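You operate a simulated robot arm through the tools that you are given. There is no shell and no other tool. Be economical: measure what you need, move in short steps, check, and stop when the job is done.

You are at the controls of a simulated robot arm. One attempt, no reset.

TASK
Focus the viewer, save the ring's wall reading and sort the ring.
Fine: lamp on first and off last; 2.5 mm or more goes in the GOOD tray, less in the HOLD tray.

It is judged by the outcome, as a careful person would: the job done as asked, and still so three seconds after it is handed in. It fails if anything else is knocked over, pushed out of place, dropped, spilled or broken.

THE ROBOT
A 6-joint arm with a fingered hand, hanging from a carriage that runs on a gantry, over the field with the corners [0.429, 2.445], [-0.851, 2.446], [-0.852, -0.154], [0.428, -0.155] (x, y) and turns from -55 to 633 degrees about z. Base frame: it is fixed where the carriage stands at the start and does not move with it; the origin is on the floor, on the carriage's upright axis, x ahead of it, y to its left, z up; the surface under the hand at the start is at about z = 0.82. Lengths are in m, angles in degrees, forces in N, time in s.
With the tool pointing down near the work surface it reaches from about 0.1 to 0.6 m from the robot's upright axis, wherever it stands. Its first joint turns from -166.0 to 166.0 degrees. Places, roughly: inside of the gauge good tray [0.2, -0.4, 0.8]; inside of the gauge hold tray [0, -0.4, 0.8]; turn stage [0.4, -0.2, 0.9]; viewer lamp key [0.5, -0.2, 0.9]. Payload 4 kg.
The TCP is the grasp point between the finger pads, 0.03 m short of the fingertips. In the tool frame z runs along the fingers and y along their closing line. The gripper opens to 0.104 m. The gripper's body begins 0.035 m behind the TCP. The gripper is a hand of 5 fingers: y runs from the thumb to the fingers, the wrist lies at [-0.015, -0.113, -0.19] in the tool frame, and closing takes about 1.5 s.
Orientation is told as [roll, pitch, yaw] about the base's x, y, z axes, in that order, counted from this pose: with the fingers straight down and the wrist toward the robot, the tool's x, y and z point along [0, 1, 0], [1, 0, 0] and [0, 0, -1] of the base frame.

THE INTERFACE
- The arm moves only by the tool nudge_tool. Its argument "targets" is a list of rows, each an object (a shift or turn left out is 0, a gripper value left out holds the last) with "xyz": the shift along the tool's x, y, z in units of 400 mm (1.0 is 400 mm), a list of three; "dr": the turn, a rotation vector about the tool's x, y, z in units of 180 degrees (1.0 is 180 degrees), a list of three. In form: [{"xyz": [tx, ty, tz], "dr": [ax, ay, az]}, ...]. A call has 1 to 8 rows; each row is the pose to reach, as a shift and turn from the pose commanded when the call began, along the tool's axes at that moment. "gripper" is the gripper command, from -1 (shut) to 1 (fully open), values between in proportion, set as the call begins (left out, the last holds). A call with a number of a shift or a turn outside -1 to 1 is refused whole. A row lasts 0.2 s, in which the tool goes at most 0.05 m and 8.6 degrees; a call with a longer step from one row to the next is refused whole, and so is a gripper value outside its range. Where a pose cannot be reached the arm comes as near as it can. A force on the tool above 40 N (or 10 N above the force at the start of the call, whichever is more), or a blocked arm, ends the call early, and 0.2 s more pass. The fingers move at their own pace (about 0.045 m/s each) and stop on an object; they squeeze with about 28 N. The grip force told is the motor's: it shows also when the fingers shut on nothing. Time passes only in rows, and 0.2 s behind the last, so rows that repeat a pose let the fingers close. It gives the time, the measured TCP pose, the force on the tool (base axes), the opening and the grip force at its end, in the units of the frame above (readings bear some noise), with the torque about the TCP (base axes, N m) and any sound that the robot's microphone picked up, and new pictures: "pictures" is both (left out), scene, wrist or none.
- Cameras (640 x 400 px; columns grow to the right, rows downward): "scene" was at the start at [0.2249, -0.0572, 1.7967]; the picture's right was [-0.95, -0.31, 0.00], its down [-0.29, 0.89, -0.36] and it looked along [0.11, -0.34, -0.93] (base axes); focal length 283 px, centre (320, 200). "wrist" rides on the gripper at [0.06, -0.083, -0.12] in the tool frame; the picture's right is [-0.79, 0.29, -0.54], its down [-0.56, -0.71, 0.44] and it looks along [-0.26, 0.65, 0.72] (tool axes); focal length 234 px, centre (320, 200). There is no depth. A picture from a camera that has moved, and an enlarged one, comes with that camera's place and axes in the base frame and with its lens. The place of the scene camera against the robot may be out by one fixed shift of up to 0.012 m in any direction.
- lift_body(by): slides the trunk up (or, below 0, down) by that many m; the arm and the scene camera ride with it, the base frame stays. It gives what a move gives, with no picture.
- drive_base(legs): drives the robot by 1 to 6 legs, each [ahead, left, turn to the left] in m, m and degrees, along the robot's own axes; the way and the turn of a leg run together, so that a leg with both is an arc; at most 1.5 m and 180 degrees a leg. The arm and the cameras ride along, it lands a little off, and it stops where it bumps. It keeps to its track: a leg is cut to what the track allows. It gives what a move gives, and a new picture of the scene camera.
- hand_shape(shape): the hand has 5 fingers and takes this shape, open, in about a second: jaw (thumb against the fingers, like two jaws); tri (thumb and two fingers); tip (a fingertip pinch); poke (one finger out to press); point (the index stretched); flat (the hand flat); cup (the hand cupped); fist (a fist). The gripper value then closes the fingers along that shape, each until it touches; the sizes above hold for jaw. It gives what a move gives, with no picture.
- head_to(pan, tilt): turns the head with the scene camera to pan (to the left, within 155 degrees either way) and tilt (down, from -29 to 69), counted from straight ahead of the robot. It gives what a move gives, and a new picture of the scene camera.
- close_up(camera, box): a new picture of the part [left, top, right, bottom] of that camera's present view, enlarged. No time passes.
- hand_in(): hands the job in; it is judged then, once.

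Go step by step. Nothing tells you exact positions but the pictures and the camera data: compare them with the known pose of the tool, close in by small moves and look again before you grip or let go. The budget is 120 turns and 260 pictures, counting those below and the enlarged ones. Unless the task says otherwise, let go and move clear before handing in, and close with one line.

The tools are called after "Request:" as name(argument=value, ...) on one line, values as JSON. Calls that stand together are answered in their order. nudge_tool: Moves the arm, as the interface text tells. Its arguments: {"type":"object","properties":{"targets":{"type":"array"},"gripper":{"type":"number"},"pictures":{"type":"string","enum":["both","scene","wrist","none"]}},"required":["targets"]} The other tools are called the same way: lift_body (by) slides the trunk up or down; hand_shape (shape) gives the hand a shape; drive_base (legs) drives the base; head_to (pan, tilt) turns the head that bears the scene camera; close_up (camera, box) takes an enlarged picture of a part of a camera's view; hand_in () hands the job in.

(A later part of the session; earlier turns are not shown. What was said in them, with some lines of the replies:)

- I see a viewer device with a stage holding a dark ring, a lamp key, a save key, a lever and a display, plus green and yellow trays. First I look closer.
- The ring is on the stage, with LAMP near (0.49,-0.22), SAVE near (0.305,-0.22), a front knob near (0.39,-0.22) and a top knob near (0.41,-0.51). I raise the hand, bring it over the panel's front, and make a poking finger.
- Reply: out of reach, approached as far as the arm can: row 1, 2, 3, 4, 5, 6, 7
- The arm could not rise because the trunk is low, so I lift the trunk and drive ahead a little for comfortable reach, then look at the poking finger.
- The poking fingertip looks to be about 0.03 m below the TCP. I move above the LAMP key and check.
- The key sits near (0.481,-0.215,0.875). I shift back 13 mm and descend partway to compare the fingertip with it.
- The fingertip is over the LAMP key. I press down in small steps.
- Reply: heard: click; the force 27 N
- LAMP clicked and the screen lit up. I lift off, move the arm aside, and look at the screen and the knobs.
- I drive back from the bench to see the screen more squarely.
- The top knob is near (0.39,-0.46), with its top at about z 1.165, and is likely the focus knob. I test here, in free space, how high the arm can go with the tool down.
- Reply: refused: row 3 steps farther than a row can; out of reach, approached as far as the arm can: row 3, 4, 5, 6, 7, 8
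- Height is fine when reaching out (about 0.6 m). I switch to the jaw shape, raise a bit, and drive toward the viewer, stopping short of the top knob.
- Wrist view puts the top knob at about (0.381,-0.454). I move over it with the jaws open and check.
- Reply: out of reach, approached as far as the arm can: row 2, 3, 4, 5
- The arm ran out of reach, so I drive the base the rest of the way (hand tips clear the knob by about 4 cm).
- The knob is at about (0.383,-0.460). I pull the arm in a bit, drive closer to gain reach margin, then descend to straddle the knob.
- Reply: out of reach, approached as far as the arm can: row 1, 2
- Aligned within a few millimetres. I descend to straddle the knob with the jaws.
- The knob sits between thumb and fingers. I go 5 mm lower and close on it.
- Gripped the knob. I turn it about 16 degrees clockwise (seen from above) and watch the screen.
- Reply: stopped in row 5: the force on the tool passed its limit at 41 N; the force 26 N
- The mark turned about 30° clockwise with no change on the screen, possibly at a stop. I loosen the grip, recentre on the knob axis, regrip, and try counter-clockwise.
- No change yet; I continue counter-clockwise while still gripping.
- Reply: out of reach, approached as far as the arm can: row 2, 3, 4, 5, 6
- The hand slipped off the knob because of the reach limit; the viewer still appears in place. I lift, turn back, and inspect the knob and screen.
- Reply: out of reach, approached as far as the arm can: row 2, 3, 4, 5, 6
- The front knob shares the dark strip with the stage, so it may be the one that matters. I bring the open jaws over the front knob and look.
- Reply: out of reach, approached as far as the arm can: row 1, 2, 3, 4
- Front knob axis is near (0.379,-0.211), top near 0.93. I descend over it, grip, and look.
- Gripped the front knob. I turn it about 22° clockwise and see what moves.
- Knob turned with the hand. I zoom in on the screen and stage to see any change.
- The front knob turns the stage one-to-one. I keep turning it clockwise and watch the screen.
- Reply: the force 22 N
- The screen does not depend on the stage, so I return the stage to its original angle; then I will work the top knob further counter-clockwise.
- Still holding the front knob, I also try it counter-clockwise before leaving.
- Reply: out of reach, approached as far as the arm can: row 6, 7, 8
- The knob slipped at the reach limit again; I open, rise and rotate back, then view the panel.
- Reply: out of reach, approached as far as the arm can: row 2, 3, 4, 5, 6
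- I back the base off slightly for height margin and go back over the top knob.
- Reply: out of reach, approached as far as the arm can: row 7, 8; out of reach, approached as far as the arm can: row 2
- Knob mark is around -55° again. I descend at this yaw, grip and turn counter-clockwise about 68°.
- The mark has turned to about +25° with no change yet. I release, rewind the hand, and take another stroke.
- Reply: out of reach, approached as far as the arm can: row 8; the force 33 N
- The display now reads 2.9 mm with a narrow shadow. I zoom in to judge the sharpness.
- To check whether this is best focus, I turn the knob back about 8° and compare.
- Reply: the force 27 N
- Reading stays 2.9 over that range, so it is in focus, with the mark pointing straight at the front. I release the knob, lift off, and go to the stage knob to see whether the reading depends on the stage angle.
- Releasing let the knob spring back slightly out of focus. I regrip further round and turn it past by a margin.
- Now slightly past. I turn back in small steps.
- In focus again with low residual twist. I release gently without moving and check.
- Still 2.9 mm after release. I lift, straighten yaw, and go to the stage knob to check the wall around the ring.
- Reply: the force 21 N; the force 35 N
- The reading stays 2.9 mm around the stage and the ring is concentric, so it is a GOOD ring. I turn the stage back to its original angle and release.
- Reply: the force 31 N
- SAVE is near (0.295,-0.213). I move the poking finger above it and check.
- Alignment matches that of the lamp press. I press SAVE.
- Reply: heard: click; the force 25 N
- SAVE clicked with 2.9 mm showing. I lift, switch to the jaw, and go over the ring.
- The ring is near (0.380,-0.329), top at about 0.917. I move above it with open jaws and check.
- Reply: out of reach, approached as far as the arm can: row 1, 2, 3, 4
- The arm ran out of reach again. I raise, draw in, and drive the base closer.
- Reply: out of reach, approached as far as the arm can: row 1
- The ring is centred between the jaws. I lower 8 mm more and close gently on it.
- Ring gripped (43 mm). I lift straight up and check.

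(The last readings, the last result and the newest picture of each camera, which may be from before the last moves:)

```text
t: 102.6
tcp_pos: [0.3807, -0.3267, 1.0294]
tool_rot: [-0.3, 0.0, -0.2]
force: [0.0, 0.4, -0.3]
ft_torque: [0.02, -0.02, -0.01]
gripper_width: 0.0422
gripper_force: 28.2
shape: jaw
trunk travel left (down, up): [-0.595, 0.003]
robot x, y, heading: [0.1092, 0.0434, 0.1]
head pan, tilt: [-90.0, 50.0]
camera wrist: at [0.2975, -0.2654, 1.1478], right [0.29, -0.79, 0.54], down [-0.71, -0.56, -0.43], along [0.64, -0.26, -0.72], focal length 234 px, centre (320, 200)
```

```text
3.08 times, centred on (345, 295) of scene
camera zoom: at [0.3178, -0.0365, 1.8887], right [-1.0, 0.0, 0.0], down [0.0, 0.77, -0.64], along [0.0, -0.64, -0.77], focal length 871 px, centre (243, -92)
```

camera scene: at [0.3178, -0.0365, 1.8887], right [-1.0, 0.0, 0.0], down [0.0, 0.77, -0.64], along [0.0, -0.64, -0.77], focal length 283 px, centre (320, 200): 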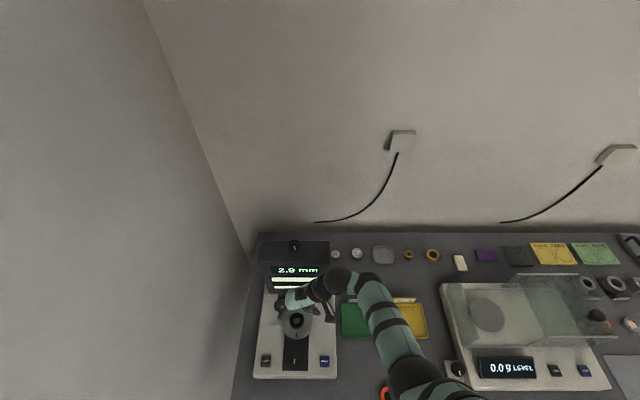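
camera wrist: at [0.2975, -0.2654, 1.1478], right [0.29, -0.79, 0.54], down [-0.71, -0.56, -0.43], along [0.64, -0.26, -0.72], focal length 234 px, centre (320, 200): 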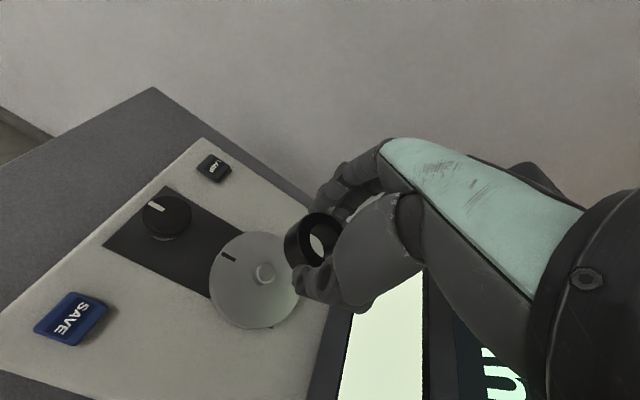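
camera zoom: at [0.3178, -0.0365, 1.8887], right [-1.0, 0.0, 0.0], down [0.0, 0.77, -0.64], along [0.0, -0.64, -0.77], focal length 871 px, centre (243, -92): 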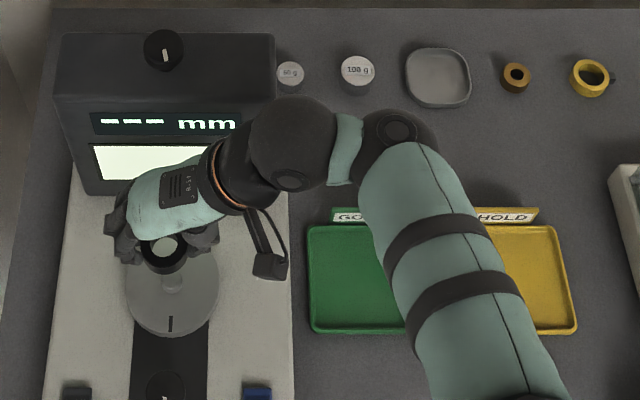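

The ring is held and the stage is empty. I carry it over the GOOD tray, at about (0.157,-0.353), and look.

Request:
nudge_tool(targets=[{"xyz": [0, -0.1, 0]}, {"xyz": [0, -0.21, 0]}, {"xyz": [-0.02, -0.32, 0.02]}, {"xyz": [-0.05, -0.43, 0.04]}, {"xyz": [-0.065, -0.53, 0.06]}, {"xyz": [-0.065, -0.56, 0.1]}, {"xyz": [-0.065, -0.56, 0.15]}], pictures="both")

Request:
close_up(camera="scene", box=[310, 260, 440, 360])

```text
t: 104.2
tcp_pos: [0.157, -0.3505, 0.9676]
tool_rot: [-0.3, 0.1, -0.2]
force: [1.0, -0.6, 0.0]
ft_torque: [0.0, 0.01, -0.01]
gripper_width: 0.0422
gripper_force: 27.8
shape: jaw
trunk travel left (down, up): [-0.595, 0.003]
robot x, y, heading: [0.1092, 0.046, -0.1]
head pan, tilt: [-90.0, 50.0]
camera scene: at [0.3178, -0.0365, 1.8887], right [-1.0, 0.0, 0.0], down [0.0, 0.77, -0.64], along [0.0, -0.64, -0.77], focal length 283 px, centre (320, 200)
camera wrist: at [0.073, -0.2908, 1.0877], right [0.29, -0.79, 0.55], down [-0.71, -0.56, -0.43], along [0.65, -0.26, -0.72], focal length 234 px, centre (320, 200)
```

scene: 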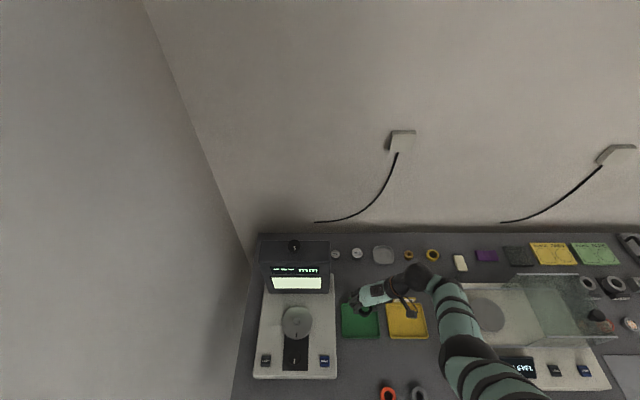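
wrist: 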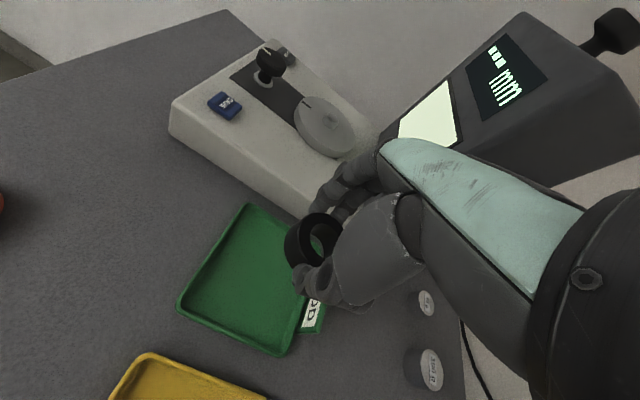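

```text
4.00 times, centred on (375, 310) of scene
camera zoom: at [0.3178, -0.0365, 1.8887], right [-1.0, 0.0, 0.0], down [0.0, 0.77, -0.64], along [0.0, -0.64, -0.77], focal length 1132 px, centre (100, -240)
```

zoom: 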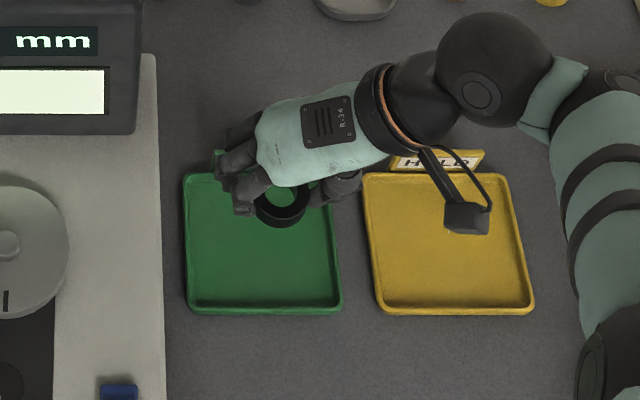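

Tray centre is at about (0.160,-0.349), right under the ring. I lower it into the tray.

Request:
nudge_tool(targets=[{"xyz": [0.003, 0.007, 0.06]}, {"xyz": [0.003, 0.007, 0.12]}, {"xyz": [0.003, 0.007, 0.18]}, {"xyz": [0.003, 0.007, 0.225]}, {"xyz": [0.003, 0.007, 0.235]}], pictures="none")

Request:
close_up(camera="scene", box=[330, 280, 410, 350])

Request:
close_up(camera="wrist", box=[180, 160, 420, 360])

```text
t: 105.4
tcp_pos: [0.1569, -0.3385, 0.9068]
tool_rot: [-0.2, 0.0, -0.2]
force: [0.0, 0.6, -0.6]
ft_torque: [0.03, -0.01, -0.03]
gripper_width: 0.0425
gripper_force: 27.8
shape: jaw
out of reach, approached as far as the arm can: row 3, 4, 5
trunk travel left (down, up): [-0.595, 0.003]
robot x, y, heading: [0.1114, 0.0412, 0.2]
head pan, tilt: [-90.0, 50.0]
```

```text
5.71 times, centred on (370, 315) of scene
camera zoom: at [0.3178, -0.0365, 1.8887], right [-1.0, 0.0, 0.0], down [0.0, 0.77, -0.64], along [0.0, -0.64, -0.77], focal length 1618 px, centre (34, -457)
```

zoom: 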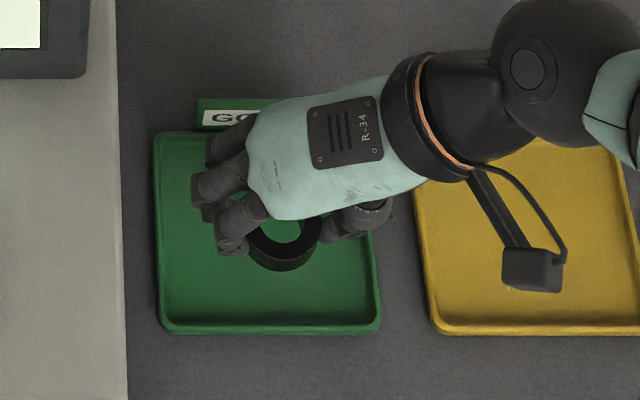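

```text
2.00 times, centred on (300, 260) of wrist
camera zoom: at [0.0733, -0.276, 1.0254], right [0.29, -0.79, 0.54], down [-0.71, -0.56, -0.43], along [0.64, -0.26, -0.72], focal length 468 px, centre (360, 80)
```

zoom: 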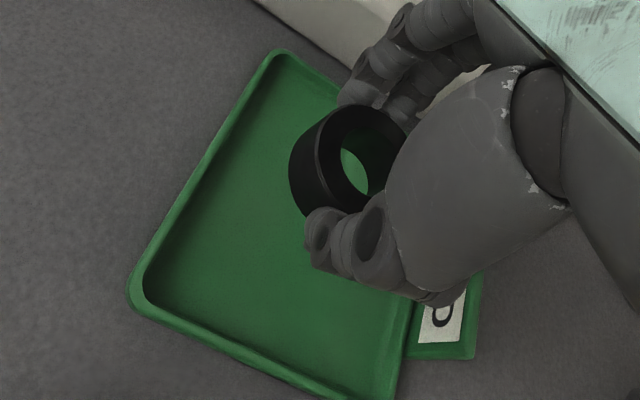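

The arm cannot go lower with the trunk raised, so I lower the trunk instead.

Request:
lift_body(by=-0.033)

Request:
close_up(camera="wrist", box=[180, 160, 420, 360])

```text
t: 106.2
tcp_pos: [0.1572, -0.3364, 0.8733]
tool_rot: [-0.2, 0.1, -0.2]
force: [-0.3, -0.2, 0.3]
ft_torque: [-0.03, 0.02, 0.01]
gripper_width: 0.0424
gripper_force: 28.0
shape: jaw
trunk travel left (down, up): [-0.562, 0.036]
robot x, y, heading: [0.11, 0.0457, 0.2]
head pan, tilt: [-90.0, 50.0]
```

```text
2.00 times, centred on (300, 260) of wrist
camera zoom: at [0.0733, -0.276, 0.9925], right [0.29, -0.79, 0.54], down [-0.71, -0.56, -0.43], along [0.64, -0.26, -0.72], focal length 468 px, centre (360, 80)
```

zoom: 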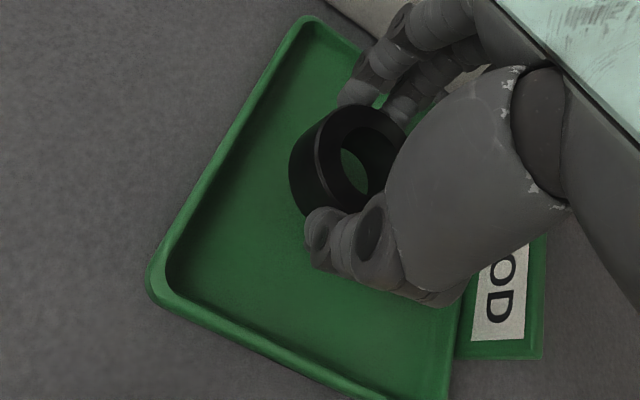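

Request:
lift_body(by=-0.007)

Request:
lift_body(by=-0.004)

Request:
close_up(camera="wrist", box=[240, 180, 360, 290])

```text
t: 106.8
tcp_pos: [0.1571, -0.3364, 0.8658]
tool_rot: [-0.3, 0.2, -0.2]
force: [-0.3, 0.0, -0.1]
ft_torque: [-0.02, -0.01, 0.05]
gripper_width: 0.0423
gripper_force: 28.0
shape: jaw
trunk travel left (down, up): [-0.555, 0.043]
robot x, y, heading: [0.107, 0.0452, 0.2]
head pan, tilt: [-90.0, 50.0]
```

```text
t: 107.3
tcp_pos: [0.157, -0.3371, 0.8628]
tool_rot: [-0.2, 0.1, -0.3]
force: [0.8, -0.2, -0.2]
ft_torque: [0.03, -0.02, 0.04]
gripper_width: 0.0423
gripper_force: 28.2
shape: jaw
trunk travel left (down, up): [-0.551, 0.047]
robot x, y, heading: [0.1116, 0.0439, 0.3]
head pan, tilt: [-90.0, 50.0]
```

```text
3.64 times, centred on (300, 235) of wrist
camera zoom: at [0.0733, -0.276, 0.9815], right [0.29, -0.79, 0.54], down [-0.71, -0.56, -0.43], along [0.64, -0.26, -0.72], focal length 852 px, centre (393, 73)
```

zoom: 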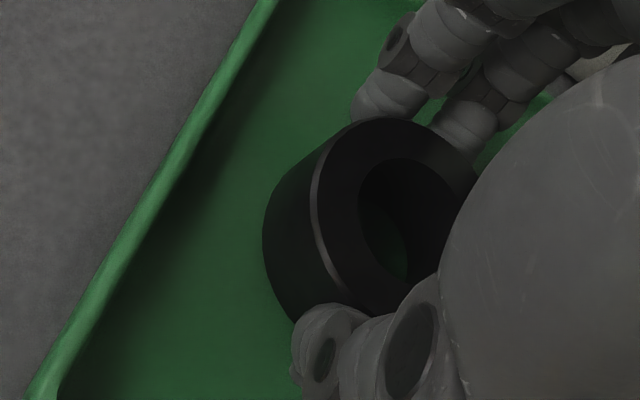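

Request:
lift_body(by=-0.004)

Request:
lift_body(by=-0.004)

Request:
close_up(camera="wrist", box=[240, 180, 360, 290])

```text
t: 107.8
tcp_pos: [0.1579, -0.3374, 0.8592]
tool_rot: [-0.2, 0.0, -0.2]
force: [-1.3, 3.1, 10.6]
ft_torque: [0.05, -0.22, 0.09]
gripper_width: 0.0423
gripper_force: 28.3
shape: jaw
trunk travel left (down, up): [-0.547, 0.051]
robot x, y, heading: [0.1084, 0.0479, 0.2]
head pan, tilt: [-90.0, 50.0]
```

```text
t: 108.3
tcp_pos: [0.1579, -0.3378, 0.8575]
tool_rot: [-0.3, -0.1, 0.1]
force: [-3.1, 7.2, 23.1]
ft_torque: [0.15, -0.25, 0.19]
gripper_width: 0.0447
gripper_force: 28.1
shape: jaw
trunk travel left (down, up): [-0.544, 0.054]
robot x, y, heading: [0.108, 0.0414, 0.0]
head pan, tilt: [-90.0, 50.0]
stopped: the force on the tool passed its limit at 44 N (the readings are from after the stop); the commanded pose is now the measured one
```

```text
3.64 times, centred on (300, 235) of wrist
camera zoom: at [0.0724, -0.2771, 0.9762], right [0.29, -0.79, 0.55], down [-0.7, -0.56, -0.43], along [0.65, -0.26, -0.71], focal length 852 px, centre (393, 73)
```

zoom: 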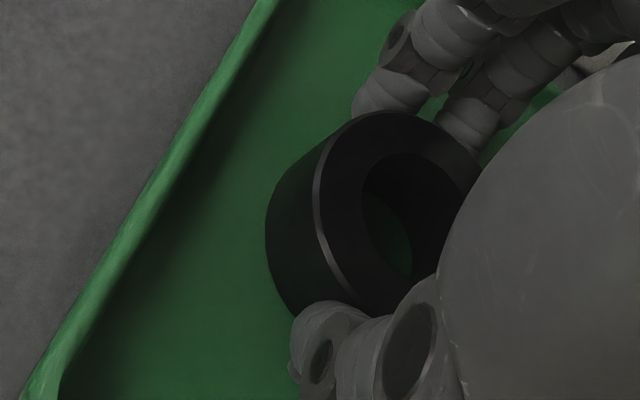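

The ring rests on the tray floor. I ease up 3 mm and open the hand.

Request:
lift_body(by=0.003)

Request:
nudge_tool(targets=[{"xyz": [0, 0, 0]}, {"xyz": [0, 0, 0]}, {"xyz": [0, 0, 0]}, {"xyz": [0, 0, 0]}], gripper=0.6, pictures="wrist")

Request:
lift_body(by=0.05)

Request:
close_up(camera="wrist", box=[180, 160, 420, 360])

```text
t: 108.8
tcp_pos: [0.1566, -0.3369, 0.859]
tool_rot: [-0.3, 0.0, -0.1]
force: [-1.1, 1.3, 4.3]
ft_torque: [0.05, -0.06, 0.06]
gripper_width: 0.0435
gripper_force: 27.5
shape: jaw
trunk travel left (down, up): [-0.547, 0.051]
robot x, y, heading: [0.1088, 0.0429, 0.2]
head pan, tilt: [-90.0, 50.0]
```

```text
t: 109.8
tcp_pos: [0.1586, -0.3367, 0.8599]
tool_rot: [-0.2, 0.0, 0.0]
force: [2.1, -0.6, 0.8]
ft_torque: [0.0, -0.09, 0.01]
gripper_width: 0.0821
gripper_force: 0.0
shape: jaw
trunk travel left (down, up): [-0.547, 0.051]
robot x, y, heading: [0.1086, 0.0451, 0.2]
head pan, tilt: [-90.0, 50.0]
camera wrist: at [0.0736, -0.2768, 0.9783], right [0.29, -0.79, 0.55], down [-0.71, -0.56, -0.43], along [0.65, -0.26, -0.72], focal length 234 px, centre (320, 200)
```

wrist: 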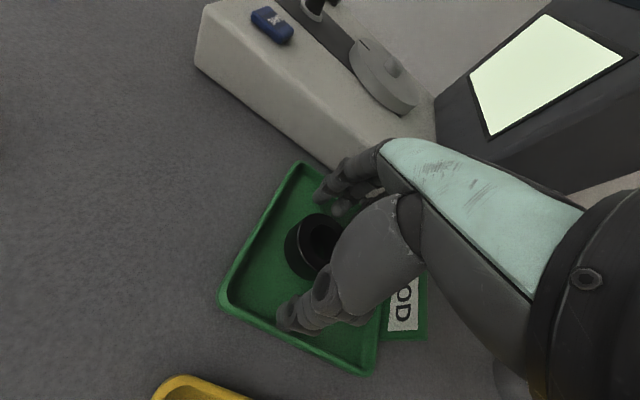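

```text
t: 110.7
tcp_pos: [0.159, -0.3378, 0.9104]
tool_rot: [-0.2, -0.1, 0.0]
force: [0.8, 0.2, -0.6]
ft_torque: [0.03, 0.01, 0.01]
gripper_width: 0.083
gripper_force: 0.2
shape: jaw
trunk travel left (down, up): [-0.597, 0.001]
robot x, y, heading: [0.1071, 0.0454, -0.0]
head pan, tilt: [-90.0, 50.0]
```

```text
2.00 times, centred on (300, 260) of wrist
camera zoom: at [0.0731, -0.2768, 1.0284], right [0.29, -0.79, 0.55], down [-0.71, -0.56, -0.43], along [0.65, -0.26, -0.72], focal length 468 px, centre (360, 80)
```

zoom: 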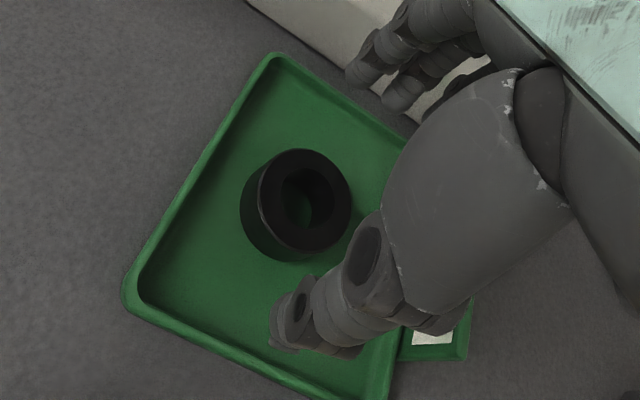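

The ring lies flat in the GOOD tray. I rise and move toward the LAMP key with the poking finger.

Request:
nudge_tool(targets=[{"xyz": [0, 0, -0.1]}, {"xyz": [0, 0, -0.2]}, {"xyz": [0.05, 0, -0.25]}, {"xyz": [0.15, 0, -0.25]}, {"xyz": [0.25, 0, -0.25]}, {"xyz": [0.31, 0.05, -0.25]}, {"xyz": [0.31, 0.16, -0.25]}, {"xyz": [0.31, 0.27, -0.25]}], pictures="none")

Request:
hand_shape(shape="poke")

Request:
nudge_tool(targets=[{"xyz": [0, 0.1, 0]}, {"xyz": [0, 0.2, 0]}, {"xyz": [0, 0.3, 0]}, {"xyz": [0, 0.4, 0]}, {"xyz": [0, 0.5, 0]}, {"xyz": [0, 0.53, 0.06]}, {"xyz": [0, 0.53, 0.06]}], pictures="none")

Request:
close_up(camera="wrist", box=[220, 160, 380, 320])

```text
t: 112.5
tcp_pos: [0.2691, -0.2156, 1.0]
tool_rot: [-0.3, 0.1, -0.1]
force: [-1.1, -0.6, -0.1]
ft_torque: [0.01, -0.05, -0.01]
gripper_width: 0.083
gripper_force: 0.1
shape: jaw
out of reach, approached as far as the arm can: row 3, 4, 5, 6, 7, 8
trunk travel left (down, up): [-0.597, 0.001]
robot x, y, heading: [0.1104, 0.0435, 0.2]
head pan, tilt: [-90.0, 50.0]
```

```text
t: 113.4
tcp_pos: [0.27, -0.2177, 1.0008]
tool_rot: [-0.4, -0.1, -0.2]
force: [0.0, -0.1, 0.7]
ft_torque: [-0.01, 0.02, -0.02]
gripper_width: 0.0001
gripper_force: 0.2
shape: poke
trunk travel left (down, up): [-0.597, 0.001]
robot x, y, heading: [0.1093, 0.0425, 0.4]
head pan, tilt: [-90.0, 50.0]
```

```text
t: 115.0
tcp_pos: [0.4825, -0.2172, 0.9782]
tool_rot: [-0.4, -0.1, 0.0]
force: [-0.3, 0.2, 0.6]
ft_torque: [-0.01, 0.01, 0.01]
gripper_width: 0.0001
gripper_force: 0.0
shape: poke
trunk travel left (down, up): [-0.597, 0.001]
robot x, y, heading: [0.1081, 0.0441, 0.0]
head pan, tilt: [-90.0, 50.0]
```

```text
2.50 times, centred on (300, 240) of wrist
camera zoom: at [0.3984, -0.1553, 1.0959], right [0.29, -0.79, 0.55], down [-0.71, -0.56, -0.43], along [0.65, -0.26, -0.72], focal length 585 px, centre (370, 100)
```

zoom: 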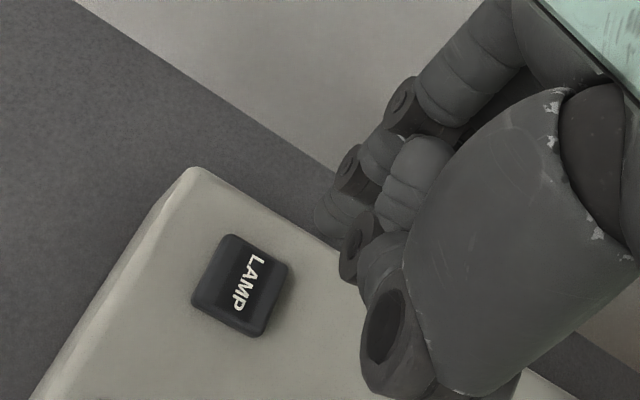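

I align with the earlier successful press pose and lower onto LAMP.

Request:
nudge_tool(targets=[{"xyz": [0.009, -0.008, 0.06]}, {"xyz": [0.009, -0.008, 0.135]}, {"xyz": [0.009, -0.008, 0.135]}], pictures="none")

Request:
close_up(camera="wrist", box=[220, 160, 380, 320])

```text
t: 115.8
tcp_pos: [0.4807, -0.2119, 0.925]
tool_rot: [-0.4, -0.1, 0.0]
force: [0.2, 0.0, -0.2]
ft_torque: [0.01, 0.02, 0.06]
gripper_width: 0.0
gripper_force: 0.1
shape: poke
trunk travel left (down, up): [-0.597, 0.001]
robot x, y, heading: [0.1065, 0.0419, 0.1]
head pan, tilt: [-90.0, 50.0]
```

```text
2.50 times, centred on (300, 240) of wrist
camera zoom: at [0.3964, -0.1514, 1.0435], right [0.29, -0.79, 0.55], down [-0.71, -0.56, -0.43], along [0.65, -0.26, -0.72], focal length 585 px, centre (370, 100)
```

zoom: 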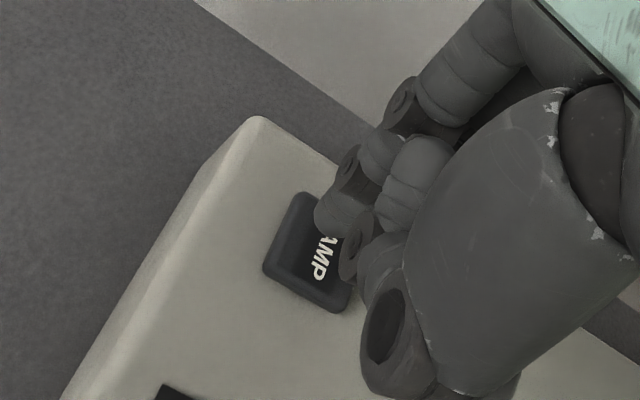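

Request:
nudge_tool(targets=[{"xyz": [0, -0.004, 0.02]}, {"xyz": [0, -0.004, 0.035]}, {"xyz": [0, -0.004, 0.047]}], pictures="none")

Request:
nudge_tool(targets=[{"xyz": [0, 0, -0.06]}, {"xyz": [0, 0, -0.15]}, {"xyz": [0, -0.1, -0.22]}, {"xyz": [0.03, -0.2, -0.22]}, {"xyz": [0.06, -0.3, -0.22]}, {"xyz": [0.09, -0.4, -0.22]}], pictures="scene")

Request:
close_up(camera="scene", box=[240, 230, 440, 380])

```text
t: 116.6
tcp_pos: [0.4801, -0.2117, 0.9089]
tool_rot: [-0.5, -0.4, 0.1]
force: [-2.6, 4.6, 23.2]
ft_torque: [0.21, 0.06, -0.02]
gripper_width: 0.0001
gripper_force: 0.1
shape: poke
trunk travel left (down, up): [-0.597, 0.001]
robot x, y, heading: [0.114, 0.0432, 0.2]
head pan, tilt: [-90.0, 50.0]
heard: click
```

```text
t: 118.0
tcp_pos: [0.3167, -0.1754, 0.995]
tool_rot: [-0.2, -0.1, 0.0]
force: [0.0, -0.6, 1.2]
ft_torque: [0.0, 0.05, 0.03]
gripper_width: 0.0
gripper_force: 0.0
shape: poke
trunk travel left (down, up): [-0.597, 0.001]
robot x, y, heading: [0.1143, 0.0423, 0.1]
head pan, tilt: [-90.0, 50.0]
camera scene: at [0.3178, -0.0364, 1.8906], right [-1.0, 0.0, 0.0], down [0.0, 0.77, -0.64], along [0.0, -0.64, -0.77], focal length 283 px, centre (320, 200)
```

scene: 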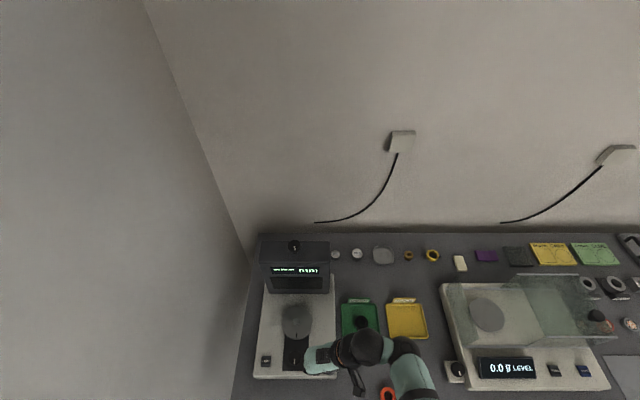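

```text
2.67 times, centred on (340, 305) of scene
camera zoom: at [0.3178, -0.0364, 1.8906], right [-1.0, 0.0, 0.0], down [0.0, 0.77, -0.64], along [0.0, -0.64, -0.77], focal length 755 px, centre (267, -80)
```

zoom: 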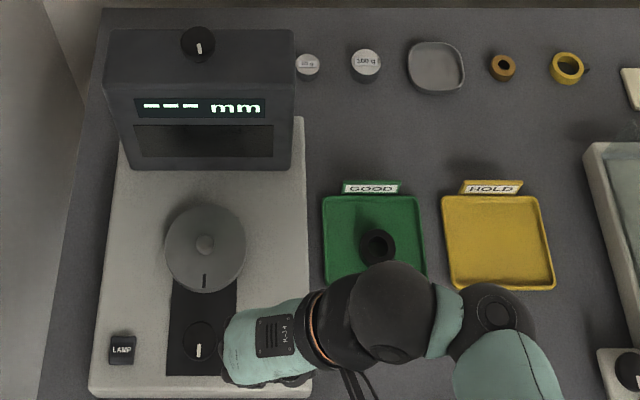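

The lamp is off, the 2.9 mm reading was saved, and the ring lies in the GOOD tray with the hand clear. I hand the job in.

Request:
hand_in()

```text
The job is handed in.
```

I focused the viewer, saved the ring's wall reading of 2.9 mm, put the ring in the GOOD tray, and switched the lamp on first and off last. SAVE clicked with 2.9 mm showing, but the viewer gave no separate sign that it was stored.
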